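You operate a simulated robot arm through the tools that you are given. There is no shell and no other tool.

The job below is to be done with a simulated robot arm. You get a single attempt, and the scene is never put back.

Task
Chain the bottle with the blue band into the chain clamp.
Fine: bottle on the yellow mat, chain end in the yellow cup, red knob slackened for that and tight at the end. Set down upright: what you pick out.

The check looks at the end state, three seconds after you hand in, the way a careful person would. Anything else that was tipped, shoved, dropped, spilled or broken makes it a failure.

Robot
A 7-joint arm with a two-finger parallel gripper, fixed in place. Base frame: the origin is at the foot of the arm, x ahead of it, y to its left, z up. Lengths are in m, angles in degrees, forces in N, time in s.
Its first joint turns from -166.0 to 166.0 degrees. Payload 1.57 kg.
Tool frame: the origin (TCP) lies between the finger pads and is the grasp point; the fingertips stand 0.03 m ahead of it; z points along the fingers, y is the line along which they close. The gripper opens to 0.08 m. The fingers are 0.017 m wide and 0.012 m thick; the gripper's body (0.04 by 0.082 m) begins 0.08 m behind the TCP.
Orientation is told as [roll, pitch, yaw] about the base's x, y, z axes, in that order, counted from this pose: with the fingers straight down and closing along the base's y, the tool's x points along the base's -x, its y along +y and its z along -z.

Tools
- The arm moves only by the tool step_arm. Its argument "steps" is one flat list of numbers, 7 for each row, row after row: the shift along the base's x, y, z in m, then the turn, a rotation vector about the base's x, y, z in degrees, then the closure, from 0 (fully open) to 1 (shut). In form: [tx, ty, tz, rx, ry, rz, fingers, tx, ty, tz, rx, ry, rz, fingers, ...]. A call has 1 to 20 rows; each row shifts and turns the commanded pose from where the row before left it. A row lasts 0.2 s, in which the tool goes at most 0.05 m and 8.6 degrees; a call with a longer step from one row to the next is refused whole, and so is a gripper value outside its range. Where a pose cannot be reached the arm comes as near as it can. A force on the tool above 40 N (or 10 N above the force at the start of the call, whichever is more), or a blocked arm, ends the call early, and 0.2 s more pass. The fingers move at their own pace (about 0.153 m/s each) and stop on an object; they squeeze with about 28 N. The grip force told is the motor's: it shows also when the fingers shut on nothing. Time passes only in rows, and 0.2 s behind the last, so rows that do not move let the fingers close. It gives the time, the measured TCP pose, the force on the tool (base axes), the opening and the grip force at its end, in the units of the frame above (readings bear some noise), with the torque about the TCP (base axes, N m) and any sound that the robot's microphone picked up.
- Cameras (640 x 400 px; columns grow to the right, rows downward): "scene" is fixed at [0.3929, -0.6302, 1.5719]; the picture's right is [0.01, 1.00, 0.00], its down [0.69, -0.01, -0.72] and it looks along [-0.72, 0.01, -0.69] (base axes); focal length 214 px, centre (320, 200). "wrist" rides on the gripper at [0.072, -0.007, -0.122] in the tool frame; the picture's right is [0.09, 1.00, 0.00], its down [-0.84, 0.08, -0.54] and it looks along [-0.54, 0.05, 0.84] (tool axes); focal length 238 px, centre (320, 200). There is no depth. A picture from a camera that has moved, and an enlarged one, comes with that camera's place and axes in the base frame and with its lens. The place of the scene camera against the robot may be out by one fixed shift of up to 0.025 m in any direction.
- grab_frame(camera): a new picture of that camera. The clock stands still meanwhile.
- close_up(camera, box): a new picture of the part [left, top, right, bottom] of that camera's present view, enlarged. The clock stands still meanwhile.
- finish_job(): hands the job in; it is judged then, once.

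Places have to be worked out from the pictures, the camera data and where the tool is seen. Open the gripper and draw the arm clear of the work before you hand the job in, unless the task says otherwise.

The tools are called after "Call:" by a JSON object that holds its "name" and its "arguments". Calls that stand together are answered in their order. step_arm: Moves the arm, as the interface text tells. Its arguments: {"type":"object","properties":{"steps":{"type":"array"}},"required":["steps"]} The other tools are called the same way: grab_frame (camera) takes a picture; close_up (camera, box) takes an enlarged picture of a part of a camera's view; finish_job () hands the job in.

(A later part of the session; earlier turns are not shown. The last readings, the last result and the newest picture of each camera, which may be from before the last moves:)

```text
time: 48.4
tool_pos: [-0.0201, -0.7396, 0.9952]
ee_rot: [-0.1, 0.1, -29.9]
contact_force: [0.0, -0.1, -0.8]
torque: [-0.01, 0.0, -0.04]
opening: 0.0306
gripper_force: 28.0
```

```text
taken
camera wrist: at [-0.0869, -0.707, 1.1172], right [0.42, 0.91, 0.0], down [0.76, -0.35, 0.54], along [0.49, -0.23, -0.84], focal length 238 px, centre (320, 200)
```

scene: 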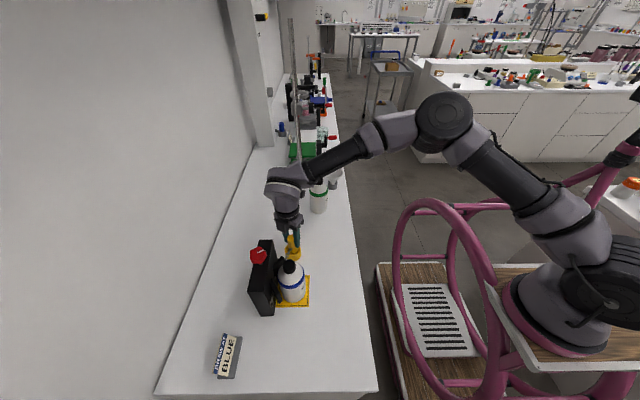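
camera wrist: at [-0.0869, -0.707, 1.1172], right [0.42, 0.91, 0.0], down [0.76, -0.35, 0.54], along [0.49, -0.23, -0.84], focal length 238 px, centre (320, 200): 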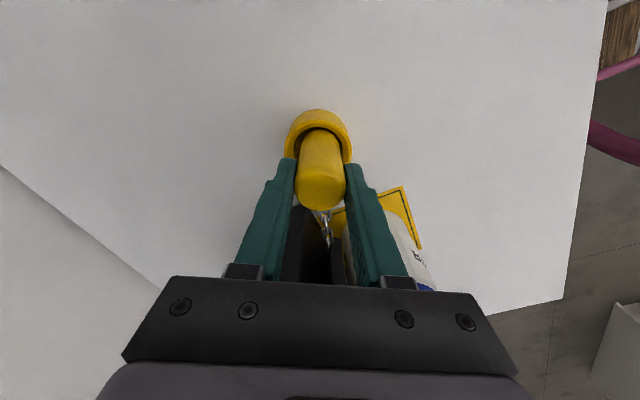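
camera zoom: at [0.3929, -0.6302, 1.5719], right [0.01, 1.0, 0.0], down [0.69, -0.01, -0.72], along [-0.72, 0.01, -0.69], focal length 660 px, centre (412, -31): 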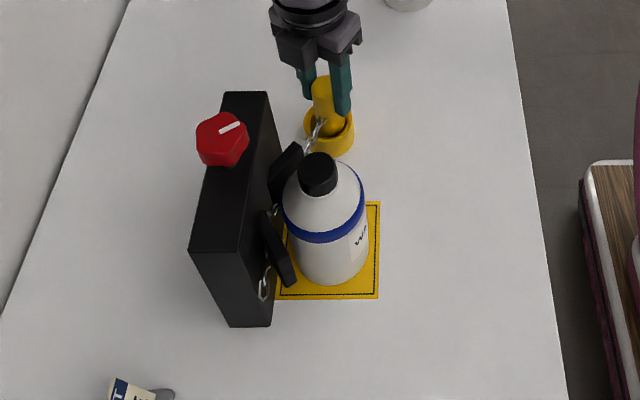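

The chain has slipped to the back of the bottle: it now runs between the bottle and the jaw straight to the cup. The bottle hasn't moved. I'll raise the plug back out of the cup and see how the chain behaves.

Call:
{"name": "step_arm", "arguments": {"steps": [0, 0, 0.005, 0, 0, 0, 1, 0, 0, 0.007, 0, 0, 0, 1, 0, 0, 0.008, 0, 0, 0, 1, 0, 0, 0.008, 0, 0, 0, 1, 0, 0, 0, 0, 0, 0, 1]}}

Call:
{"name": "close_up", "arguments": {"camera": "scene", "box": [230, 210, 350, 340]}}

Call:
{"name": "grab_frame", "arguments": {"camera": "wrist"}}

```text
time: 49.6
tool_pos: [-0.0218, -0.7383, 1.0236]
ee_rot: [-0.1, -0.1, -29.9]
contact_force: [0.6, 0.1, 0.3]
torque: [-0.01, 0.02, 0.0]
opening: 0.0303
gripper_force: 28.1
```

```text
3.08 times, centred on (290, 275) of scene
camera zoom: at [0.3929, -0.6302, 1.5719], right [0.01, 1.0, 0.0], down [0.69, -0.01, -0.72], along [-0.72, 0.01, -0.69], focal length 660 px, centre (412, -31)
```

zoom: 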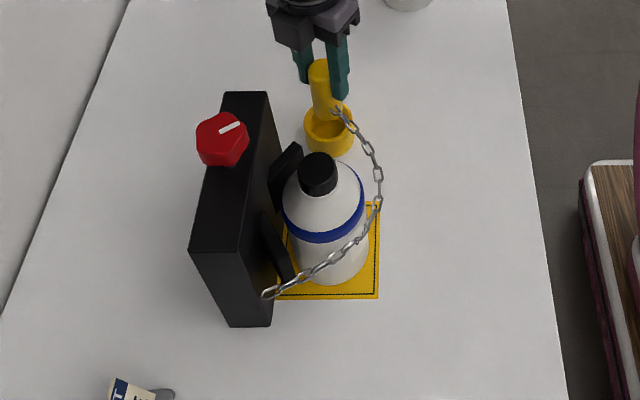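

```text
taken
camera wrist: at [-0.088, -0.7077, 1.1447], right [0.42, 0.91, 0.0], down [0.76, -0.35, 0.54], along [0.49, -0.23, -0.84], focal length 238 px, centre (320, 200)
```

wrist: 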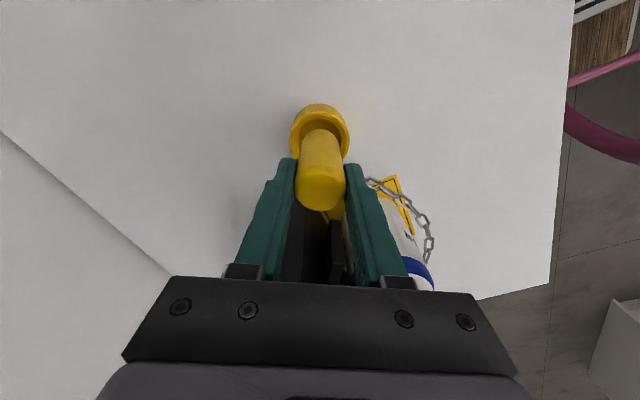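

Raised again, the chain is back around the front, so its route depends on the plug's height or state. I'll lower again in small increments and watch where and how it flips.

Call:
{"name": "step_arm", "arguments": {"steps": [0, 0, -0.007, 0, 0, 0, 1, 0, 0, -0.007, 0, 0, 0, 1, 0, 0, -0.003, 0, 0, 0, 1, 0, 0, 0, 0, 0, 0, 1]}}

Call:
{"name": "close_up", "arguments": {"camera": "scene", "box": [250, 220, 330, 320]}}

```text
time: 50.6
tool_pos: [-0.0207, -0.7366, 1.007]
ee_rot: [0.0, 0.0, -29.9]
contact_force: [0.2, 0.4, -1.2]
torque: [0.02, 0.03, 0.01]
opening: 0.0305
gripper_force: 27.8
```

```text
4.00 times, centred on (290, 270) of scene
camera zoom: at [0.3929, -0.6302, 1.5719], right [0.01, 1.0, 0.0], down [0.69, -0.01, -0.72], along [-0.72, 0.01, -0.69], focal length 858 px, centre (440, -80)
```

zoom: 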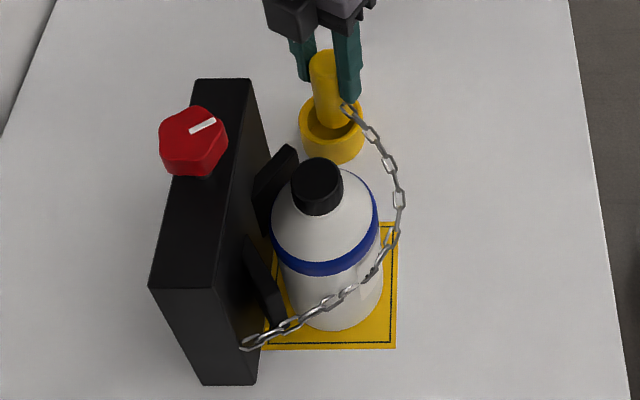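

At this height the chain is in front, hovering with visible slack. I'll lower another 4 mm.

Call:
{"name": "step_arm", "arguments": {"steps": [0, 0, -0.004, 0, 0, 0, 1, 0, 0, 0, 0, 0, 0, 1]}}

Call:
{"name": "close_up", "arguments": {"camera": "scene", "box": [250, 220, 330, 320]}}

```text
time: 51.2
tool_pos: [-0.0221, -0.7358, 1.0029]
ee_rot: [0.0, -0.1, -29.9]
contact_force: [0.0, 0.7, -0.1]
torque: [0.02, 0.02, 0.01]
opening: 0.0304
gripper_force: 27.5
```

```text
4.00 times, centred on (290, 270) of scene
camera zoom: at [0.3929, -0.6302, 1.5719], right [0.01, 1.0, 0.0], down [0.69, -0.01, -0.72], along [-0.72, 0.01, -0.69], focal length 858 px, centre (440, -80)
```

zoom: 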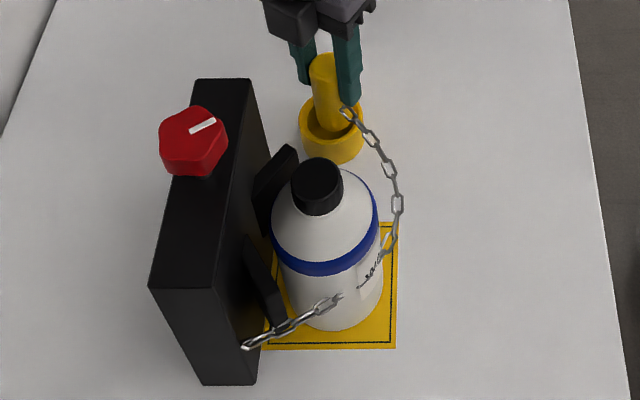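

The chain now cuts into the bottle visually, so it shifts with plug depth. I'll hold still for a second and look again, to see whether this depends on time or on position.

Call:
{"name": "step_arm", "arguments": {"steps": [0, 0, 0, 0, 0, 0, 1, 0, 0, 0, 0, 0, 0, 1, 0, 0, 0, 0, 0, 0, 1, 0, 0, 0, 0, 0, 0, 1]}}

Call:
{"name": "close_up", "arguments": {"camera": "scene", "box": [250, 220, 330, 320]}}

Call:
{"name": "close_up", "arguments": {"camera": "wrist", "box": [240, 120, 480, 290]}}

```text
time: 52.2
tool_pos: [-0.02, -0.7366, 1.0027]
ee_rot: [0.0, 0.1, -29.9]
contact_force: [-0.8, 0.0, -1.2]
torque: [0.02, 0.0, 0.01]
opening: 0.0303
gripper_force: 28.1
```

```text
4.00 times, centred on (290, 270) of scene
camera zoom: at [0.3929, -0.6302, 1.5719], right [0.01, 1.0, 0.0], down [0.69, -0.01, -0.72], along [-0.72, 0.01, -0.69], focal length 858 px, centre (440, -80)
```

zoom: 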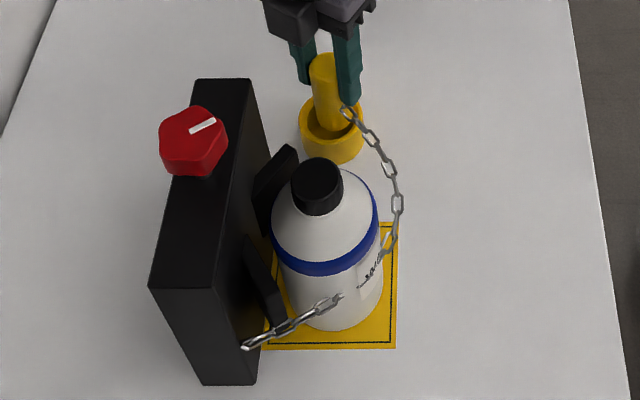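

```text
2.35 times, centred on (360, 205) of wrist
camera zoom: at [-0.0874, -0.7058, 1.1241], right [0.42, 0.91, 0.0], down [0.76, -0.35, 0.54], along [0.49, -0.23, -0.84], focal length 561 px, centre (226, 188)
```

zoom: 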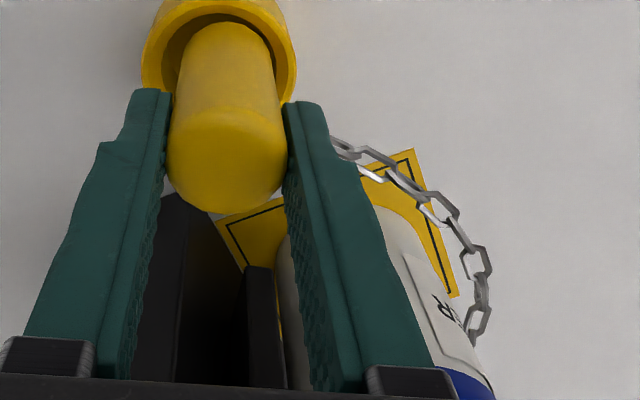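

It's static, so the chain is a function of position. I'll lower 3 mm more and watch the progression.

Call:
{"name": "step_arm", "arguments": {"steps": [0, 0, -0.003, 0, 0, 0, 1, 0, 0, 0, 0, 0, 0, 1]}}

Call:
{"name": "close_up", "arguments": {"camera": "scene", "box": [250, 220, 330, 320]}}

Call:
{"name": "close_up", "arguments": {"camera": "wrist", "box": [240, 120, 480, 290]}}

```text
time: 52.8
tool_pos: [-0.0206, -0.7374, 0.9999]
ee_rot: [0.0, -0.1, -29.9]
contact_force: [0.6, -0.5, -1.1]
torque: [-0.02, -0.03, -0.02]
opening: 0.0303
gripper_force: 28.3
```

```text
4.00 times, centred on (290, 270) of scene
camera zoom: at [0.3929, -0.6302, 1.5719], right [0.01, 1.0, 0.0], down [0.69, -0.01, -0.72], along [-0.72, 0.01, -0.69], focal length 858 px, centre (440, -80)
```

zoom: 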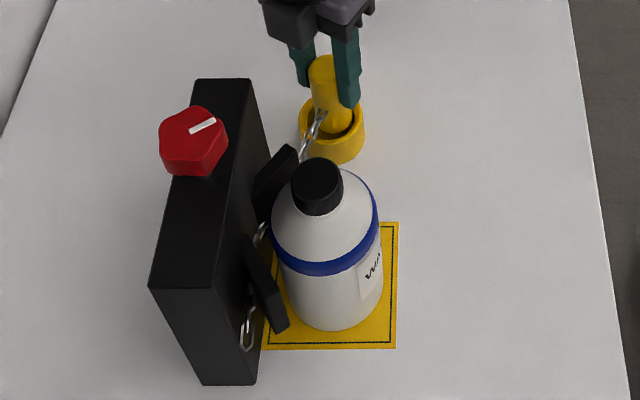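

```text
2.35 times, centred on (360, 205) of wrist
camera zoom: at [-0.087, -0.7067, 1.1213], right [0.42, 0.91, 0.0], down [0.76, -0.35, 0.54], along [0.49, -0.23, -0.84], focal length 561 px, centre (226, 188)
```

zoom: 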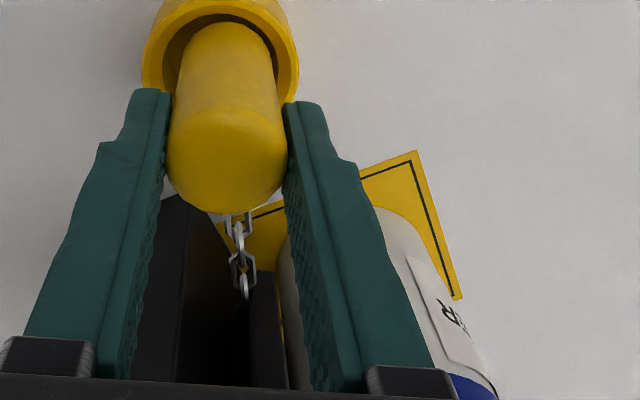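

The route flips exactly when the plug's bottom passes the cup rim; it's deterministic and reversible. I'll lower further toward the seat to see what the seated state looks like before deciding.

Call:
{"name": "step_arm", "arguments": {"steps": [0, 0, -0.005, 0, 0, 0, 1, 0, 0, -0.005, 0, 0, 0, 1, 0, 0, -0.003, 0, 0, 0, 1, 0, 0, 0, 0, 0, 0, 1]}}

Call:
{"name": "close_up", "arguments": {"camera": "scene", "box": [250, 220, 330, 320]}}

Call:
{"name": "close_up", "arguments": {"camera": "wrist", "box": [240, 90, 400, 290]}}

```text
time: 53.8
tool_pos: [-0.02, -0.7402, 0.9868]
ee_rot: [-0.1, 0.0, -29.8]
contact_force: [-0.6, -0.4, 0.7]
torque: [-0.03, 0.0, 0.01]
opening: 0.0304
gripper_force: 27.5
```

```text
4.00 times, centred on (290, 270) of scene
camera zoom: at [0.3929, -0.6302, 1.5719], right [0.01, 1.0, 0.0], down [0.69, -0.01, -0.72], along [-0.72, 0.01, -0.69], focal length 858 px, centre (440, -80)
```

zoom: 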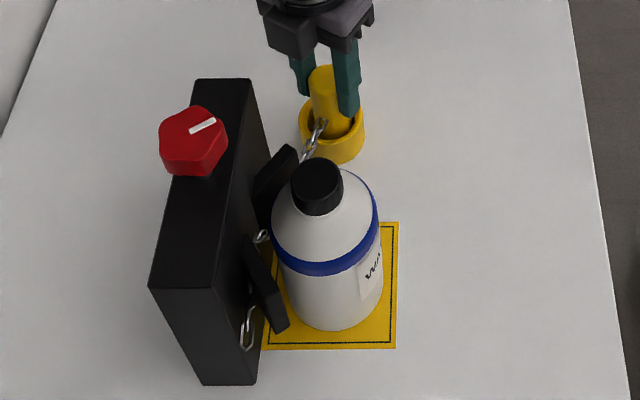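

```text
2.00 times, centred on (320, 190) of wrist
camera zoom: at [-0.0867, -0.7079, 1.1085], right [0.42, 0.91, 0.0], down [0.76, -0.35, 0.54], along [0.49, -0.23, -0.84], focal length 477 px, centre (320, 220)
```

zoom: 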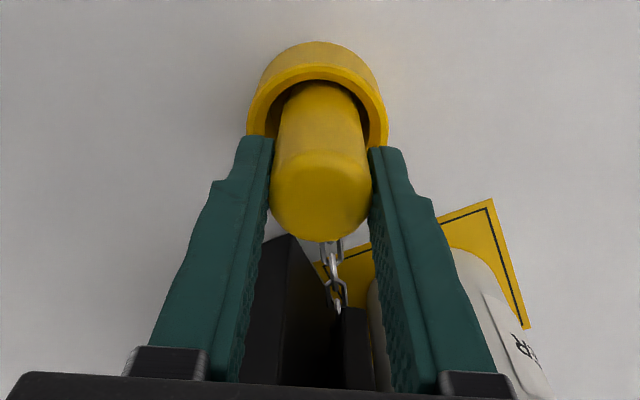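

While the plug is seated, the chain lies behind the bottle, and just before that the front arc was cutting into the bottle. So the chain is too short to go round the bottle where it stands, ~8 mm off the V-jaw. I'll take the plug back out, set it upright on the bench in front, and seat the bottle against the jaw.

Call:
{"name": "step_arm", "arguments": {"steps": [0, 0, 0.006, 0, 0, 0, 1, 0, 0, 0.008, 0, 0, 0, 1, 0, 0, 0.012, 0, 0, 0, 1, 0, 0, 0.012, 0, 0, 0, 1, 0.0058, 0.0127, 0, 0, 0, -6, 1, 0.0058, 0.0127, 0, 0, 0, -6, 1, 0.0058, 0.0127, 0, 0, 0, -6, 1, 0.0058, 0.0127, 0, 0, 0, -6, 1, 0.0167, 0.0133, 0, 0, 0, -6, 1, 0.0167, 0.0133, 0, 0, 0, -6, 1, 0.0167, 0.0133, 0, 0, 0, -6, 1, 0.0174, 0.003, -0.002, 0, 0, -6, 1, 0.0174, 0.003, -0.004, 0, 0, -6, 1, 0.0174, 0.003, -0.006, 0, 0, -6, 1, 0.0174, 0.003, -0.008, 0, 0, 0, 1, 0, 0, 0, 0, 0, 0, 1]}}

Call:
{"name": "close_up", "arguments": {"camera": "scene", "box": [230, 220, 370, 360]}}

Call:
{"name": "grab_frame", "arguments": {"camera": "wrist"}}

```text
time: 57.2
tool_pos: [0.1224, -0.6371, 1.003]
ee_rot: [-0.1, 0.0, -89.9]
contact_force: [-0.2, -0.3, -0.6]
torque: [0.01, -0.01, -0.02]
opening: 0.0303
gripper_force: 28.3
```

```text
2.86 times, centred on (300, 290) of scene
camera zoom: at [0.3929, -0.6302, 1.5719], right [0.01, 1.0, 0.0], down [0.69, -0.01, -0.72], along [-0.72, 0.01, -0.69], focal length 613 px, centre (377, -57)
```

zoom: 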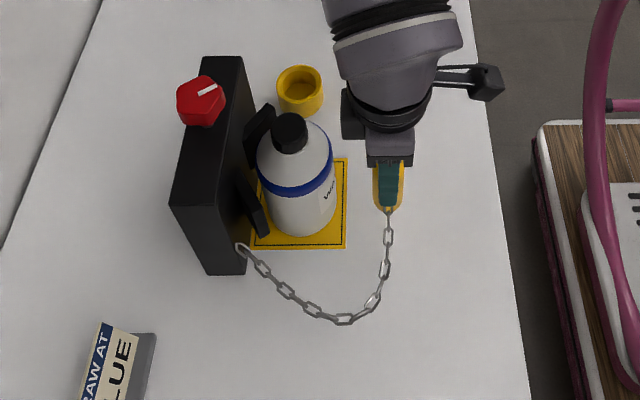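

```text
taken
camera wrist: at [0.1138, -0.564, 1.1251], right [1.0, 0.09, 0.0], down [0.08, -0.84, 0.54], along [0.05, -0.54, -0.84], focal length 238 px, centre (320, 200)
```

wrist: 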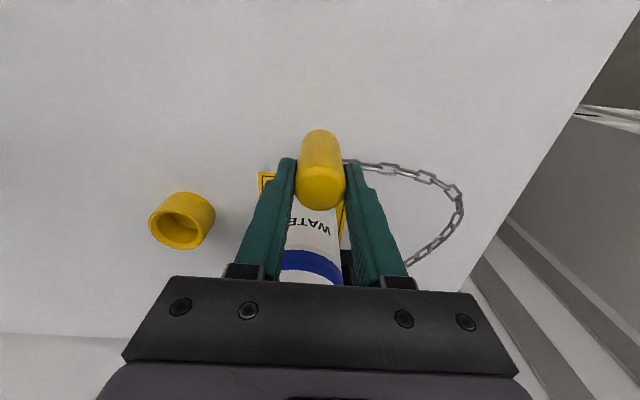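

The chain is back on the open side. I'll set the plug down upright on the bench at about (0.215, -0.625).

Call:
{"name": "step_arm", "arguments": {"steps": [0.023, 0.003, 0, 0, 0, 0, 1, 0.023, 0.003, 0, 0, 0, 0, 1, 0.023, 0.003, 0, 0, 0, 0, 1, 0.023, 0.003, 0, 0, 0, 0, 1, 0, 0, -0.01, 0, 0, 0, 1, 0, 0, -0.01, 0, 0, 0, 1, 0, 0, -0.006, 0, 0, 0, 1, 0, 0, 0, 0, 0, 0, 1]}}

Call:
{"name": "close_up", "arguments": {"camera": "scene", "box": [260, 280, 360, 370]}}

```text
time: 59.0
tool_pos: [0.2138, -0.6208, 0.9776]
ee_rot: [-0.1, 0.0, -89.8]
contact_force: [-0.5, -0.9, -0.8]
torque: [-0.03, 0.01, 0.01]
opening: 0.0301
gripper_force: 27.9
```

```text
4.44 times, centred on (310, 325) of scene
camera zoom: at [0.3929, -0.6302, 1.5719], right [0.01, 1.0, 0.0], down [0.69, -0.01, -0.72], along [-0.72, 0.01, -0.69], focal length 953 px, centre (364, -356)
```

zoom: 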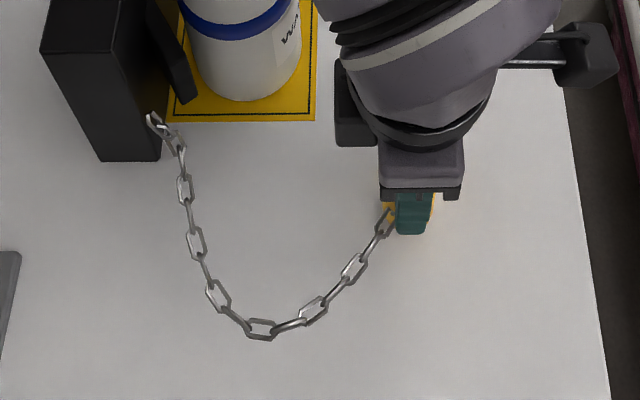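

A few millimetres to go. I'll lower in 1.5 mm steps to touch down.

Call:
{"name": "step_arm", "arguments": {"steps": [0, 0, -0.0015, 0, 0, 0, 1, 0, 0, -0.0015, 0, 0, 0, 1, 0, 0, 0, 0, 0, 0, 1]}}

```text
time: 59.8
tool_pos: [0.2134, -0.6225, 0.976]
ee_rot: [-0.1, 0.0, -89.9]
contact_force: [0.0, 1.0, -0.2]
torque: [0.02, 0.04, 0.01]
opening: 0.0305
gripper_force: 27.5
```

Call:
{"name": "step_arm", "arguments": {"steps": [0, 0, -0.0015, 0, 0, 0, 1, 0, 0, -0.001, 0, 0, 0, 1, 0, 0, 0, 0, 0, 0, 1]}}

```text
time: 60.6
tool_pos: [0.2127, -0.6219, 0.9718]
ee_rot: [-0.1, 0.1, -89.9]
contact_force: [0.2, 0.0, -0.6]
torque: [-0.01, 0.02, 0.01]
opening: 0.0303
gripper_force: 27.8
```

By commanded motion I'm at the pick height; I'll do one more millimetre to confirm contact.

Call:
{"name": "step_arm", "arguments": {"steps": [0, 0, -0.0007, 0, 0, 0, 1, 0, 0, 0, 0, 0, 0, 1]}}

```text
time: 61.2
tool_pos: [0.2142, -0.6231, 0.9721]
ee_rot: [-0.1, 0.0, -89.9]
contact_force: [-0.2, -0.3, 0.1]
torque: [0.01, 0.03, -0.03]
opening: 0.0301
gripper_force: 27.8
```

Call:
{"name": "step_arm", "arguments": {"steps": [0, 0, -0.0008, 0, 0, 0, 1, 0, 0, -0.0007, 0, 0, 0, 1, 0, 0, 0, 0, 0, 0, 1]}}

Call:
{"name": "close_up", "arguments": {"camera": "wrist", "box": [240, 90, 400, 290]}}

```text
time: 62.0
tool_pos: [0.2133, -0.6226, 0.9726]
ee_rot: [0.0, -0.1, -89.8]
contact_force: [-0.9, 1.3, 19.2]
torque: [0.21, 0.03, 0.02]
opening: 0.0305
gripper_force: 27.8
```

```text
2.00 times, centred on (320, 190) of wrist
camera zoom: at [0.206, -0.5503, 1.093], right [1.0, 0.09, 0.0], down [0.08, -0.84, 0.54], along [0.05, -0.54, -0.84], focal length 477 px, centre (320, 220)
```

zoom: 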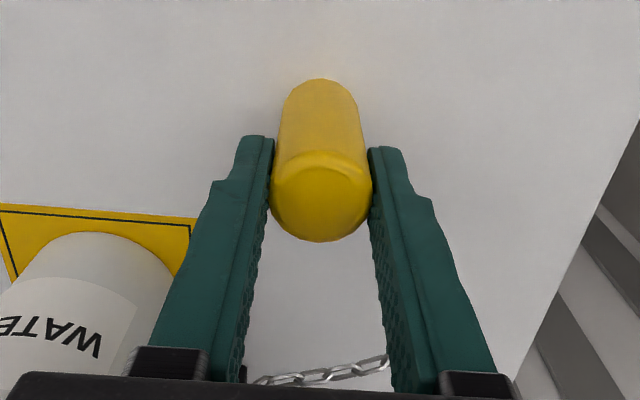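

Contact (19 N) means the plug is standing on the bench. I'll ease off, open and rise straight up.

Call:
{"name": "step_arm", "arguments": {"steps": [0, 0, 0.0008, 0, 0, 0, 1, 0, 0, 0, 0, 0, 0, 0.3, 0, 0, 0, 0, 0, 0, 0, 0, 0, 0, 0, 0, 0, 0, 0, 0, 0.02, 0, 0, 0, 0, 0, 0, 0.03, 0, 0, 0, 0, 0, 0, 0.045, 0, 0, 0, 0, 0, 0, 0.045, 0, 0, 0, 0, 0, 0, 0.045, 0, 0, 0, 0, 0, 0, 0.045, 0, 0, 0, 0, 0, 0, 0, 0, 0, 0, 0]}}

Call:
{"name": "grab_frame", "arguments": {"camera": "wrist"}}

Call:
{"name": "close_up", "arguments": {"camera": "scene", "box": [230, 220, 370, 360]}}

```text
time: 64.4
tool_pos: [0.2115, -0.6235, 1.2003]
ee_rot: [0.0, 0.0, -89.9]
contact_force: [-0.1, -1.1, 0.4]
torque: [0.02, -0.02, -0.01]
opening: 0.08
gripper_force: 0.2
```

```text
taken
camera wrist: at [0.2042, -0.5505, 1.3213], right [1.0, 0.09, 0.0], down [0.08, -0.84, 0.54], along [0.05, -0.54, -0.84], focal length 238 px, centre (320, 200)
```

wrist: 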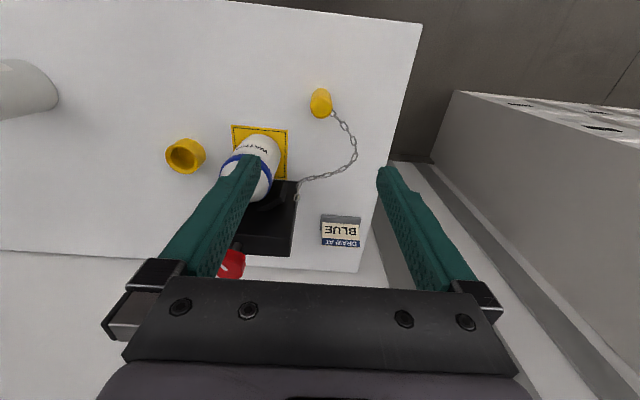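

```text
2.86 times, centred on (300, 290) of scene
camera zoom: at [0.3929, -0.6302, 1.5719], right [0.01, 1.0, 0.0], down [0.69, -0.01, -0.72], along [-0.72, 0.01, -0.69], focal length 613 px, centre (377, -57)
```

zoom: 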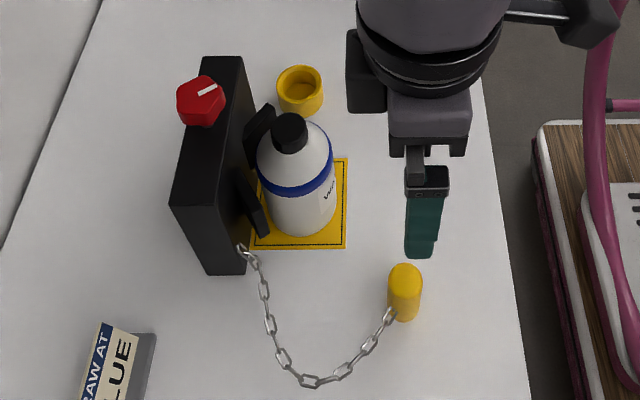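

The plug stands upright. I'll move above the bottle at yaw -90°, check alignment and plan to grip it again.

Call:
{"name": "step_arm", "arguments": {"steps": [-0.0203, -0.0211, 0, 0, 0, 0, 0, -0.0203, -0.0211, 0, 0, 0, 0, 0, -0.0203, -0.0211, 0, 0, 0, 0, 0, -0.0203, -0.0211, 0, 0, 0, 0, 0, -0.0203, -0.0211, 0, 0, 0, 0, 0, 0, 0, -0.035, 0, 0, 0, 0, 0, 0, -0.035, 0, 0, 0, 0, 0, 0, -0.025, 0, 0, 0, 0, 0, 0, 0, 0, 0, 0, 0]}}

Call:
{"name": "close_up", "arguments": {"camera": "wrist", "box": [220, 60, 420, 220]}}

Call:
{"name": "close_up", "arguments": {"camera": "scene", "box": [240, 220, 340, 330]}}

```text
time: 66.4
tool_pos: [0.1144, -0.7286, 1.1053]
ee_rot: [0.0, 0.1, -89.7]
contact_force: [0.1, -0.1, -0.4]
torque: [0.0, 0.0, 0.02]
opening: 0.0799
gripper_force: 0.0
```

```text
2.50 times, centred on (320, 140) of wrist
camera zoom: at [0.1065, -0.6553, 1.2277], right [1.0, 0.09, 0.0], down [0.08, -0.84, 0.54], along [0.05, -0.54, -0.84], focal length 596 px, centre (320, 350)
```

zoom: 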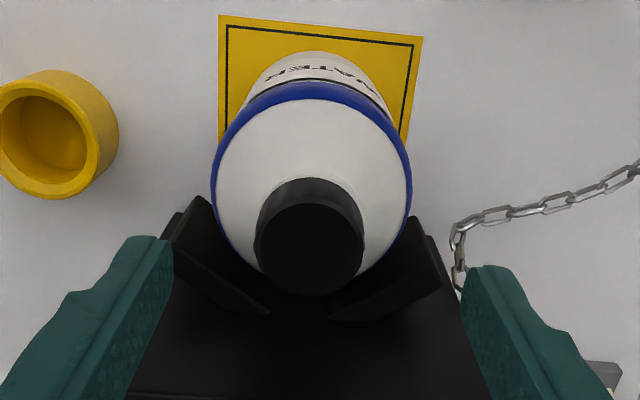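

```text
3.64 times, centred on (290, 275) of scene
camera zoom: at [0.3929, -0.6302, 1.5719], right [0.01, 1.0, 0.0], down [0.69, -0.01, -0.72], along [-0.72, 0.01, -0.69], focal length 780 px, centre (429, -73)
```

zoom: 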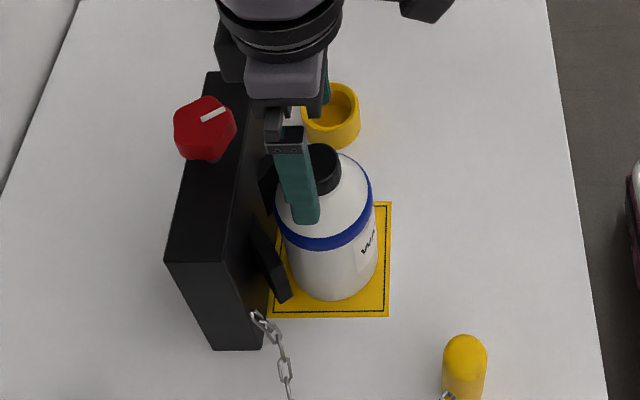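

The bottle is at x≈0.1107; the tool is 3.7 mm too far +x. I'll correct and descend around the bottle in two stages.

Call:
{"name": "step_arm", "arguments": {"steps": [-0.0037, 0, 0, 0, 0, 0, 0, 0, 0, -0.02, 0, 0, 0, 0, 0, 0, -0.02, 0, 0, 0, 0, 0, 0, -0.02, 0, 0, 0, 0, 0, 0, -0.015, 0, 0, 0, 0, 0, 0, 0, 0, 0, 0, 0]}}

Call:
{"name": "close_up", "arguments": {"camera": "wrist", "box": [220, 60, 420, 260]}}

```text
time: 67.8
tool_pos: [0.1085, -0.727, 1.0318]
ee_rot: [0.0, 0.1, -89.9]
contact_force: [0.2, -0.2, 0.0]
torque: [-0.01, 0.02, -0.01]
opening: 0.0798
gripper_force: 0.0
```

```text
2.00 times, centred on (320, 160) of wrist
camera zoom: at [0.1016, -0.6554, 1.1524], right [1.0, 0.09, 0.0], down [0.08, -0.84, 0.54], along [0.05, -0.54, -0.84], focal length 477 px, centre (320, 280)
```

zoom: 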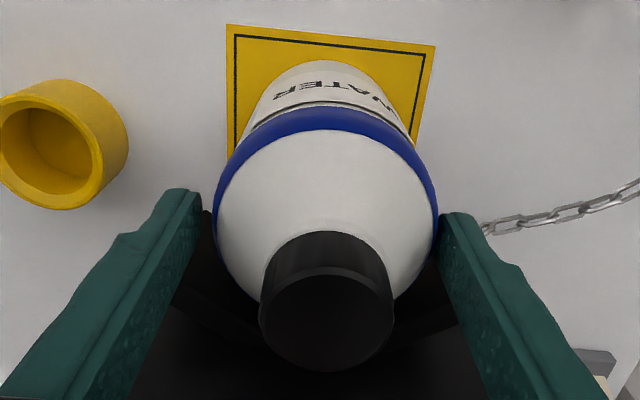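

The right-hand gap is thin, so I'll shift +1.5 mm in x and continue down to z≈0.993.

Call:
{"name": "step_arm", "arguments": {"steps": [0.0016, 0, 0, 0, 0, 0, 0, 0, 0, -0.01, 0, 0, 0, 0, 0, 0, -0.014, 0, 0, 0, 0, 0, 0, -0.014, 0, 0, 0, 0, 0, 0, 0, 0, 0, 0, 0]}}

Call:
{"name": "close_up", "arguments": {"camera": "wrist", "box": [220, 60, 420, 260]}}

Call:
{"name": "close_up", "arguments": {"camera": "scene", "box": [240, 220, 340, 330]}}

```text
time: 69.0
tool_pos: [0.1111, -0.7282, 0.9918]
ee_rot: [-0.2, 0.1, -89.9]
contact_force: [-0.5, 1.0, 0.2]
torque: [0.01, 0.0, 0.02]
opening: 0.08
gripper_force: 0.0
```

```text
2.00 times, centred on (320, 160) of wrist
camera zoom: at [0.1031, -0.6554, 1.1131], right [1.0, 0.09, 0.0], down [0.08, -0.84, 0.54], along [0.05, -0.54, -0.84], focal length 477 px, centre (320, 280)
```

zoom: 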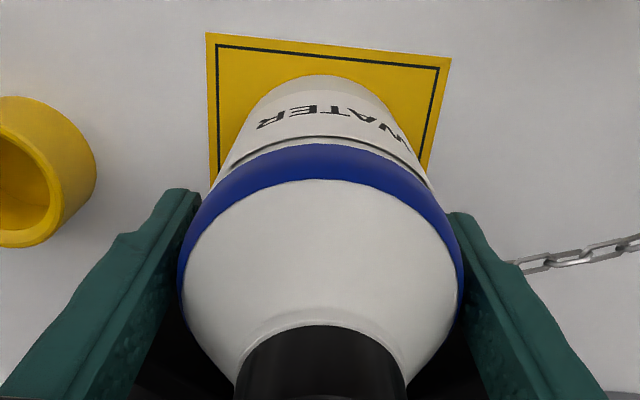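

```text
3.64 times, centred on (290, 275) of scene
camera zoom: at [0.3929, -0.6302, 1.5719], right [0.01, 1.0, 0.0], down [0.69, -0.01, -0.72], along [-0.72, 0.01, -0.69], focal length 780 px, centre (429, -73)
```

zoom: 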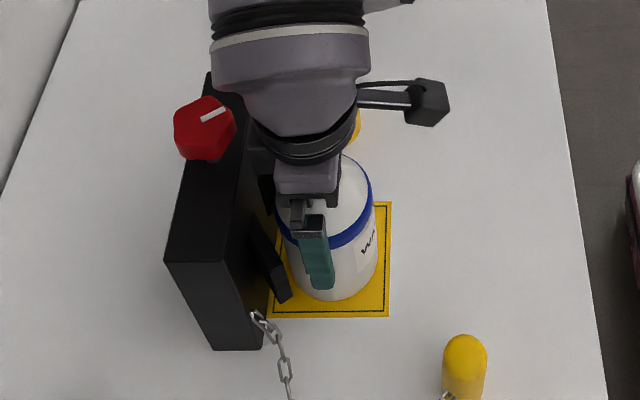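

The fingers straddle the bottle evenly. I'll grip, lift 3 mm so as not to drag the mat, then move toward the jaw in 1 mm steps while monitoring force.

Call:
{"name": "step_arm", "arguments": {"steps": [0, 0, 0, 0, 0, 0, 0.5, 0, 0, 0, 0, 0, 0, 1, 0, 0, 0, 0, 0, 0, 1, 0, 0, 0.003, 0, 0, 0, 1, 0, 0, 0, 0, 0, 0, 1]}}

Call:
{"name": "step_arm", "arguments": {"steps": [0, -0.0015, 0, 0, 0, 0, 1, 0, -0.0015, 0, 0, 0, 0, 1, 0, 0, 0, 0, 0, 0, 1]}}

```text
time: 70.2
tool_pos: [0.1107, -0.7284, 0.995]
ee_rot: [-0.2, -0.1, -89.9]
contact_force: [-0.4, 0.1, -1.3]
torque: [-0.02, 0.02, -0.03]
opening: 0.0738
gripper_force: 28.0
```

```text
time: 71.0
tool_pos: [0.11, -0.7313, 0.9938]
ee_rot: [0.0, 0.0, -89.9]
contact_force: [0.2, -0.7, 0.0]
torque: [0.0, 0.0, 0.02]
opening: 0.0739
gripper_force: 27.9
```

No contact at y≈-0.731; I'll continue toward the jaw.

Call:
{"name": "step_arm", "arguments": {"steps": [0, -0.001, 0, 0, 0, 0, 1, 0, -0.001, 0, 0, 0, 0, 1, 0, -0.001, 0, 0, 0, 0, 1, 0, 0, 0, 0, 0, 0, 1]}}

Call:
{"name": "step_arm", "arguments": {"steps": [0, -0.001, 0, 0, 0, 0, 1, 0, -0.001, 0, 0, 0, 0, 1, 0, 0, 0, 0, 0, 0, 1]}}

```text
time: 72.0
tool_pos: [0.1094, -0.7353, 0.9948]
ee_rot: [-0.1, 0.0, -89.9]
contact_force: [-0.4, 0.3, 0.3]
torque: [0.0, 0.0, -0.04]
opening: 0.074
gripper_force: 27.8
```

```text
time: 72.8
tool_pos: [0.1086, -0.7364, 0.995]
ee_rot: [-0.2, -0.1, -90.0]
contact_force: [-0.2, 0.2, -0.5]
torque: [0.03, 0.04, 0.01]
opening: 0.0737
gripper_force: 28.1
```

Moved 8 mm with still no contact. Let me look at the remaining gap.

Call:
{"name": "close_up", "arguments": {"camera": "scene", "box": [250, 235, 330, 320]}}

Call:
{"name": "close_up", "arguments": {"camera": "wrist", "box": [220, 60, 420, 260]}}

```text
4.71 times, centred on (290, 278) of scene
camera zoom: at [0.3929, -0.6302, 1.5719], right [0.01, 1.0, 0.0], down [0.69, -0.01, -0.72], along [-0.72, 0.01, -0.69], focal length 1009 px, centre (461, -165)
```

zoom: 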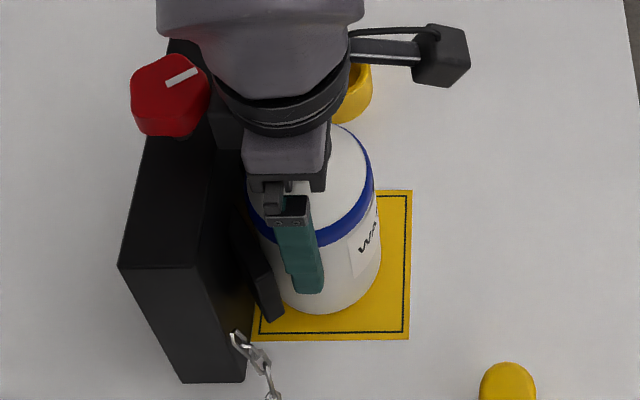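

```text
2.00 times, centred on (320, 160) of wrist
camera zoom: at [0.102, -0.6643, 1.1174], right [1.0, 0.09, 0.0], down [0.08, -0.84, 0.54], along [0.05, -0.54, -0.84], focal length 477 px, centre (320, 280)
```

zoom: 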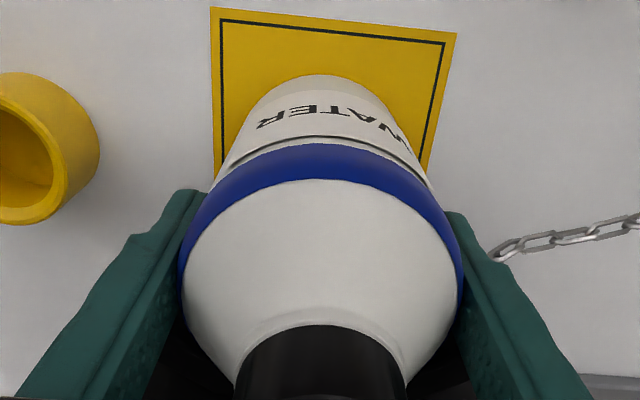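

The fingers are getting close to the jaw tips (~5 mm), so I'll try only 2 mm more, 1 mm at a time.

Call:
{"name": "step_arm", "arguments": {"steps": [0, -0.001, 0, 0, 0, 0, 1, 0, 0, 0, 0, 0, 0, 1]}}

Call:
{"name": "step_arm", "arguments": {"steps": [0, -0.001, 0, 0, 0, 0, 1, 0, 0, 0, 0, 0, 0, 1]}}

```text
time: 73.4
tool_pos: [0.1088, -0.7373, 0.9953]
ee_rot: [0.0, 0.0, -89.9]
contact_force: [0.2, -0.4, -1.4]
torque: [0.01, 0.0, -0.01]
opening: 0.0738
gripper_force: 27.9
```

```text
time: 74.0
tool_pos: [0.1072, -0.7382, 0.9947]
ee_rot: [-0.1, 0.2, -89.9]
contact_force: [-1.6, 11.6, 0.3]
torque: [-1.41, -0.13, -0.05]
opening: 0.0737
gripper_force: 27.9
```

The contact (11.6 N with a torque arm of ~0.12 m above the TCP) is the hand touching the knob, not the bottle reaching the jaw. I'll back off 2 mm immediately and set the bottle down there.

Call:
{"name": "step_arm", "arguments": {"steps": [0, 0.002, 0, 0, 0, 0, 1, 0, 0, -0.0015, 0, 0, 0, 1, 0, 0, -0.001, 0, 0, 0, 1, 0, 0, 0, 0, 0, 0, 1]}}

Call:
{"name": "close_up", "arguments": {"camera": "scene", "box": [235, 225, 335, 325]}}

```text
time: 75.0
tool_pos: [0.1103, -0.7368, 0.9925]
ee_rot: [-0.1, 0.0, -89.8]
contact_force: [-0.1, 0.2, -0.6]
torque: [0.03, 0.01, 0.02]
opening: 0.0738
gripper_force: 28.1
```

```text
4.00 times, centred on (285, 275) of scene
camera zoom: at [0.3929, -0.6302, 1.5719], right [0.01, 1.0, 0.0], down [0.69, -0.01, -0.72], along [-0.72, 0.01, -0.69], focal length 858 px, centre (460, -100)
```

zoom: 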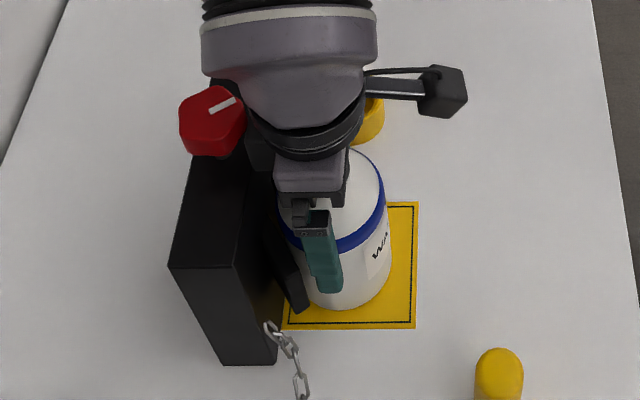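

Clear of the knob, with the mark unchanged. I'll lower the last fraction of a millimetre to contact and release.

Call:
{"name": "step_arm", "arguments": {"steps": [0, 0, -0.0007, 0, 0, 0, 1, 0, 0, -0.0004, 0, 0, 0, 1, 0, 0, 0, 0, 0, 0, 1]}}

```text
time: 75.8
tool_pos: [0.1106, -0.7371, 0.9941]
ee_rot: [-0.1, -0.1, -89.8]
contact_force: [-0.3, 0.5, -0.3]
torque: [-0.01, 0.01, -0.02]
opening: 0.0739
gripper_force: 28.5
```

Call:
{"name": "step_arm", "arguments": {"steps": [0, 0, -0.0007, 0, 0, 0, 1, 0, 0, -0.0005, 0, 0, 0, 1, 0, 0, 0, 0, 0, 0, 1]}}

```text
time: 76.6
tool_pos: [0.1098, -0.7371, 0.9906]
ee_rot: [-0.1, 0.0, -89.8]
contact_force: [0.1, 0.7, 5.2]
torque: [0.17, -0.2, 0.01]
opening: 0.074
gripper_force: 27.8
```

The bottle is on the mat (5 N). I'll release it and rise straight up.

Call:
{"name": "step_arm", "arguments": {"steps": [0, 0, 0, 0, 0, 0, 0.5, 0, 0, 0, 0, 0, 0, 0, 0, 0, 0, 0, 0, 0, 0, 0, 0.001, 0.015, 0, 0, 0, 0, 0, 0.001, 0.025, 0, 0, 0, 0, 0, 0.001, 0.035, 0, 0, 0, 0, 0, 0, 0.045, 0, 0, 0, 0, 0, 0, 0.045, 0, 0, 0, 0, 0, 0, 0.045, 0, 0, 0, 0, 0, 0, 0, 0, 0, 0, 0]}}

Call:
{"name": "grab_frame", "arguments": {"camera": "wrist"}}

Call:
{"name": "close_up", "arguments": {"camera": "scene", "box": [235, 225, 345, 350]}}

Call:
{"name": "close_up", "arguments": {"camera": "wrist", "box": [250, 50, 400, 200]}}

```text
time: 78.8
tool_pos: [0.1105, -0.7375, 1.2005]
ee_rot: [0.0, 0.0, -89.7]
contact_force: [0.3, 0.3, 0.2]
torque: [0.05, 0.01, 0.05]
opening: 0.0801
gripper_force: 0.2
```

```text
taken
camera wrist: at [0.1033, -0.6636, 1.3228], right [1.0, 0.09, 0.0], down [0.08, -0.84, 0.54], along [0.05, -0.54, -0.84], focal length 238 px, centre (320, 200)
```

wrist: 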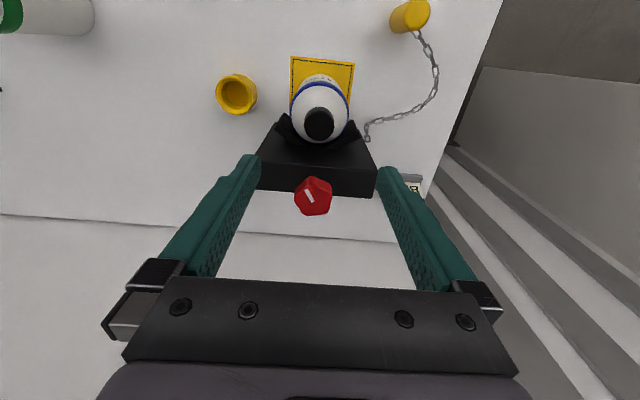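

```text
3.20 times, centred on (290, 288) of scene
camera zoom: at [0.3929, -0.6302, 1.5719], right [0.01, 1.0, 0.0], down [0.69, -0.01, -0.72], along [-0.72, 0.01, -0.69], focal length 686 px, centre (416, -80)
```

zoom: 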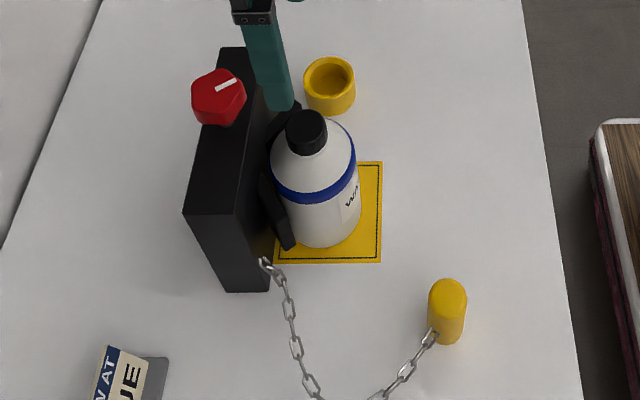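

```text
2.67 times, centred on (325, 125) of wrist
camera zoom: at [0.1033, -0.6636, 1.3228], right [1.0, 0.09, 0.0], down [0.08, -0.84, 0.54], along [0.05, -0.54, -0.84], focal length 636 px, centre (307, 400)
```

zoom: 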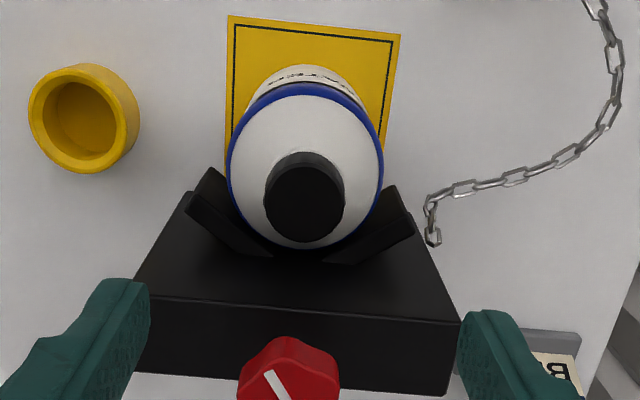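

The bottle is now snug at the jaw and the knob is undisturbed. I'll return to the plug, keeping yaw -90°.

Call:
{"name": "step_arm", "arguments": {"steps": [0.0205, 0.023, 0, 0, 0, 0, 0, 0.0205, 0.023, 0, 0, 0, 0, 0, 0.0205, 0.023, 0, 0, 0, 0, 0, 0.0205, 0.023, 0, 0, 0, 0, 0, 0.0205, 0.023, 0, 0, 0, 0, 0, 0, 0, -0.04, 0, 0, 0, 0, 0, 0, -0.04, 0, 0, 0, 0, 0, 0, -0.04, 0, 0, 0, 0, 0, 0, -0.04, 0, 0, 0, 0, 0, 0, 0, 0, 0, 0, 0]}}

Call:
{"name": "close_up", "arguments": {"camera": "wrist", "box": [220, 80, 420, 240]}}

```text
time: 81.0
tool_pos: [0.2103, -0.6206, 1.0429]
ee_rot: [-0.1, 0.0, -89.8]
contact_force: [0.6, -0.2, -0.3]
torque: [-0.02, -0.01, -0.01]
opening: 0.0799
gripper_force: 0.1
```

```text
2.50 times, centred on (320, 160) of wrist
camera zoom: at [0.2033, -0.5481, 1.1647], right [1.0, 0.09, 0.0], down [0.08, -0.84, 0.54], along [0.05, -0.54, -0.84], focal length 596 px, centre (320, 300)
```

zoom: 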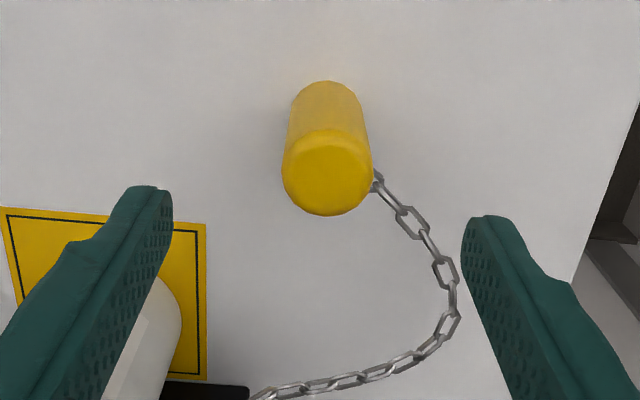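

The plug is ~2 mm off-axis; I'll correct, descend to the same grip height and close.

Call:
{"name": "step_arm", "arguments": {"steps": [0.0019, -0.0024, 0, 0, 0, 0, 0, 0, 0, -0.025, 0, 0, 0, 0, 0, 0, -0.025, 0, 0, 0, 0, 0, 0, -0.02, 0, 0, 0, 0, 0, 0, 0, 0, 0, 0, 0]}}

Call:
{"name": "close_up", "arguments": {"camera": "wrist", "box": [220, 80, 420, 240]}}

```text
time: 82.2
tool_pos: [0.2144, -0.6209, 0.9702]
ee_rot: [-0.2, 0.1, -89.9]
contact_force: [0.7, 0.2, 0.1]
torque: [0.01, 0.03, -0.01]
opening: 0.0802
gripper_force: 0.0
```

```text
2.50 times, centred on (320, 160) of wrist
camera zoom: at [0.2071, -0.549, 1.0928], right [1.0, 0.09, 0.0], down [0.08, -0.84, 0.54], along [0.05, -0.54, -0.84], focal length 596 px, centre (320, 300)
```

zoom: 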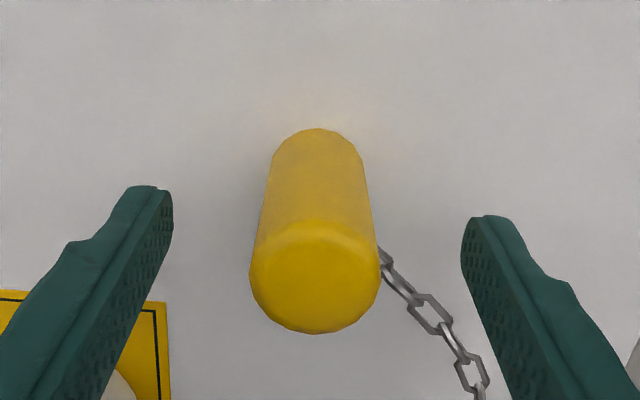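

I'll centre the grip (-1.5 mm x, -2 mm y) and close on the plug.

Call:
{"name": "step_arm", "arguments": {"steps": [-0.0015, -0.002, 0.001, 0, 0, 0, 0, 0, 0, 0, 0, 0, 0, 0.4, 0, 0, 0, 0, 0, 0, 1, 0, 0, 0, 0, 0, 0, 1]}}

Call:
{"name": "close_up", "arguments": {"camera": "wrist", "box": [220, 80, 420, 240]}}

```text
time: 83.2
tool_pos: [0.2122, -0.6233, 0.9729]
ee_rot: [0.0, 0.0, -89.9]
contact_force: [-0.3, -0.1, -0.5]
torque: [0.04, 0.01, 0.02]
opening: 0.0301
gripper_force: 28.1
```

```text
2.50 times, centred on (320, 160) of wrist
camera zoom: at [0.2055, -0.5512, 1.094], right [1.0, 0.09, 0.0], down [0.08, -0.84, 0.54], along [0.05, -0.54, -0.84], focal length 596 px, centre (320, 300)
```

zoom: 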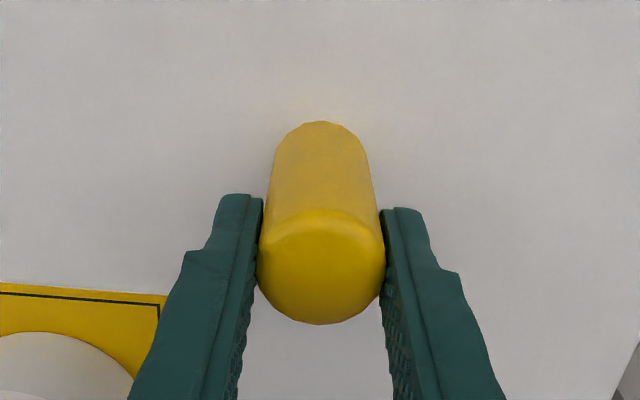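

The grip is the same as before. I'll lift and carry the plug around the bottle's front again to hover above the cup.

Call:
{"name": "step_arm", "arguments": {"steps": [0, 0, 0.009, 0, 0, 0, 1, 0, 0, 0.009, 0, 0, 0, 1, 0, 0, 0.009, 0, 0, 0, 1, -0.0231, -0.0025, 0, 0, 0, 4, 1, -0.0231, -0.0025, 0, 0, 0, 4, 1, -0.0231, -0.0025, 0, 0, 0, 4, 1, -0.0231, -0.0025, 0, 0, 0, 4, 1, -0.0175, -0.003, 0.002, 0, 0, 4, 1, -0.0175, -0.003, 0.002, 0, 0, 4, 1, -0.0175, -0.003, 0.002, 0, 0, 4, 1, -0.0175, -0.003, 0.002, 0, 0, 4, 1, -0.0167, -0.0133, 0.006, 0, 0, 5, 1, -0.0167, -0.0133, 0.006, 0, 0, 5, 1, -0.0167, -0.0133, 0.006, 0, 0, 5, 1, 0, 0, 0, 0, 0, 0, 1]}}

Call:
{"name": "close_up", "arguments": {"camera": "scene", "box": [240, 210, 340, 330]}}

Call:
{"name": "grab_frame", "arguments": {"camera": "wrist"}}

```text
time: 86.4
tool_pos: [-0.0009, -0.687, 1.0242]
ee_rot: [-0.1, 0.1, -42.8]
contact_force: [-0.4, 0.5, -1.6]
torque: [-0.02, -0.02, -0.01]
opening: 0.0302
gripper_force: 27.9
```

```text
3.33 times, centred on (290, 270) of scene
camera zoom: at [0.3929, -0.6302, 1.5719], right [0.01, 1.0, 0.0], down [0.69, -0.01, -0.72], along [-0.72, 0.01, -0.69], focal length 715 px, centre (420, -33)
```

zoom: 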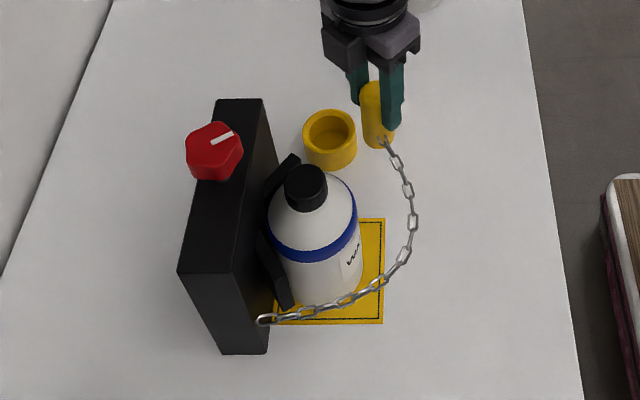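

```text
taken
camera wrist: at [-0.0572, -0.6425, 1.1464], right [0.61, 0.79, 0.0], down [0.67, -0.51, 0.54], along [0.43, -0.33, -0.84], focal length 238 px, centre (320, 200)
```

wrist: 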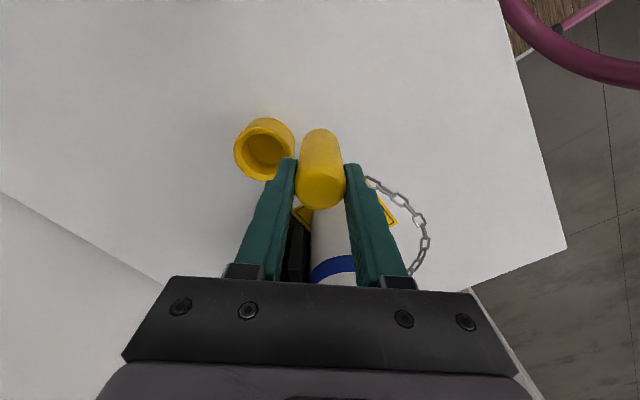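

The chain clears the bottle with more room now. Moving over the cup.

Call:
{"name": "step_arm", "arguments": {"steps": [-0.0051, -0.0129, 0, 0, 0, 3.2, 1, -0.0051, -0.0129, 0, 0, 0, 3.2, 1, -0.0051, -0.0129, 0, 0, 0, 3.2, 1, -0.0051, -0.0129, 0, 0, 0, 3.2, 1, 0, 0, -0.006, 0, 0, 0, 1, 0, 0, 0, 0, 0, 0, 1]}}

Call:
{"name": "close_up", "arguments": {"camera": "wrist", "box": [240, 90, 400, 230]}}

Call:
{"name": "close_up", "arguments": {"camera": "scene", "box": [250, 210, 330, 310]}}

```text
time: 87.8
tool_pos: [-0.0203, -0.7367, 1.0195]
ee_rot: [-0.1, -0.1, -30.0]
contact_force: [0.1, -0.9, -1.4]
torque: [-0.01, -0.05, -0.04]
opening: 0.0302
gripper_force: 27.5
```

```text
2.86 times, centred on (320, 160) of wrist
camera zoom: at [-0.0864, -0.706, 1.1411], right [0.42, 0.91, 0.0], down [0.76, -0.35, 0.54], along [0.49, -0.23, -0.84], focal length 681 px, centre (320, 314)
```

zoom: 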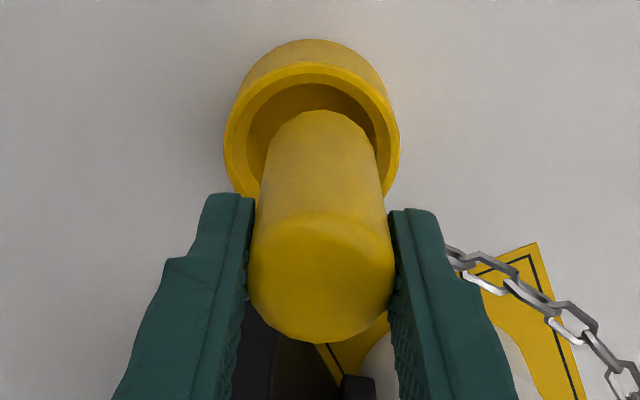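

```text
4.00 times, centred on (290, 260) of scene
camera zoom: at [0.3929, -0.6302, 1.5719], right [0.01, 1.0, 0.0], down [0.69, -0.01, -0.72], along [-0.72, 0.01, -0.69], focal length 858 px, centre (440, -40)
```

zoom: 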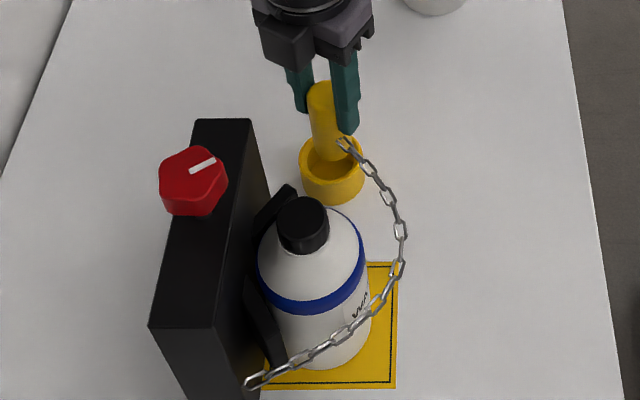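

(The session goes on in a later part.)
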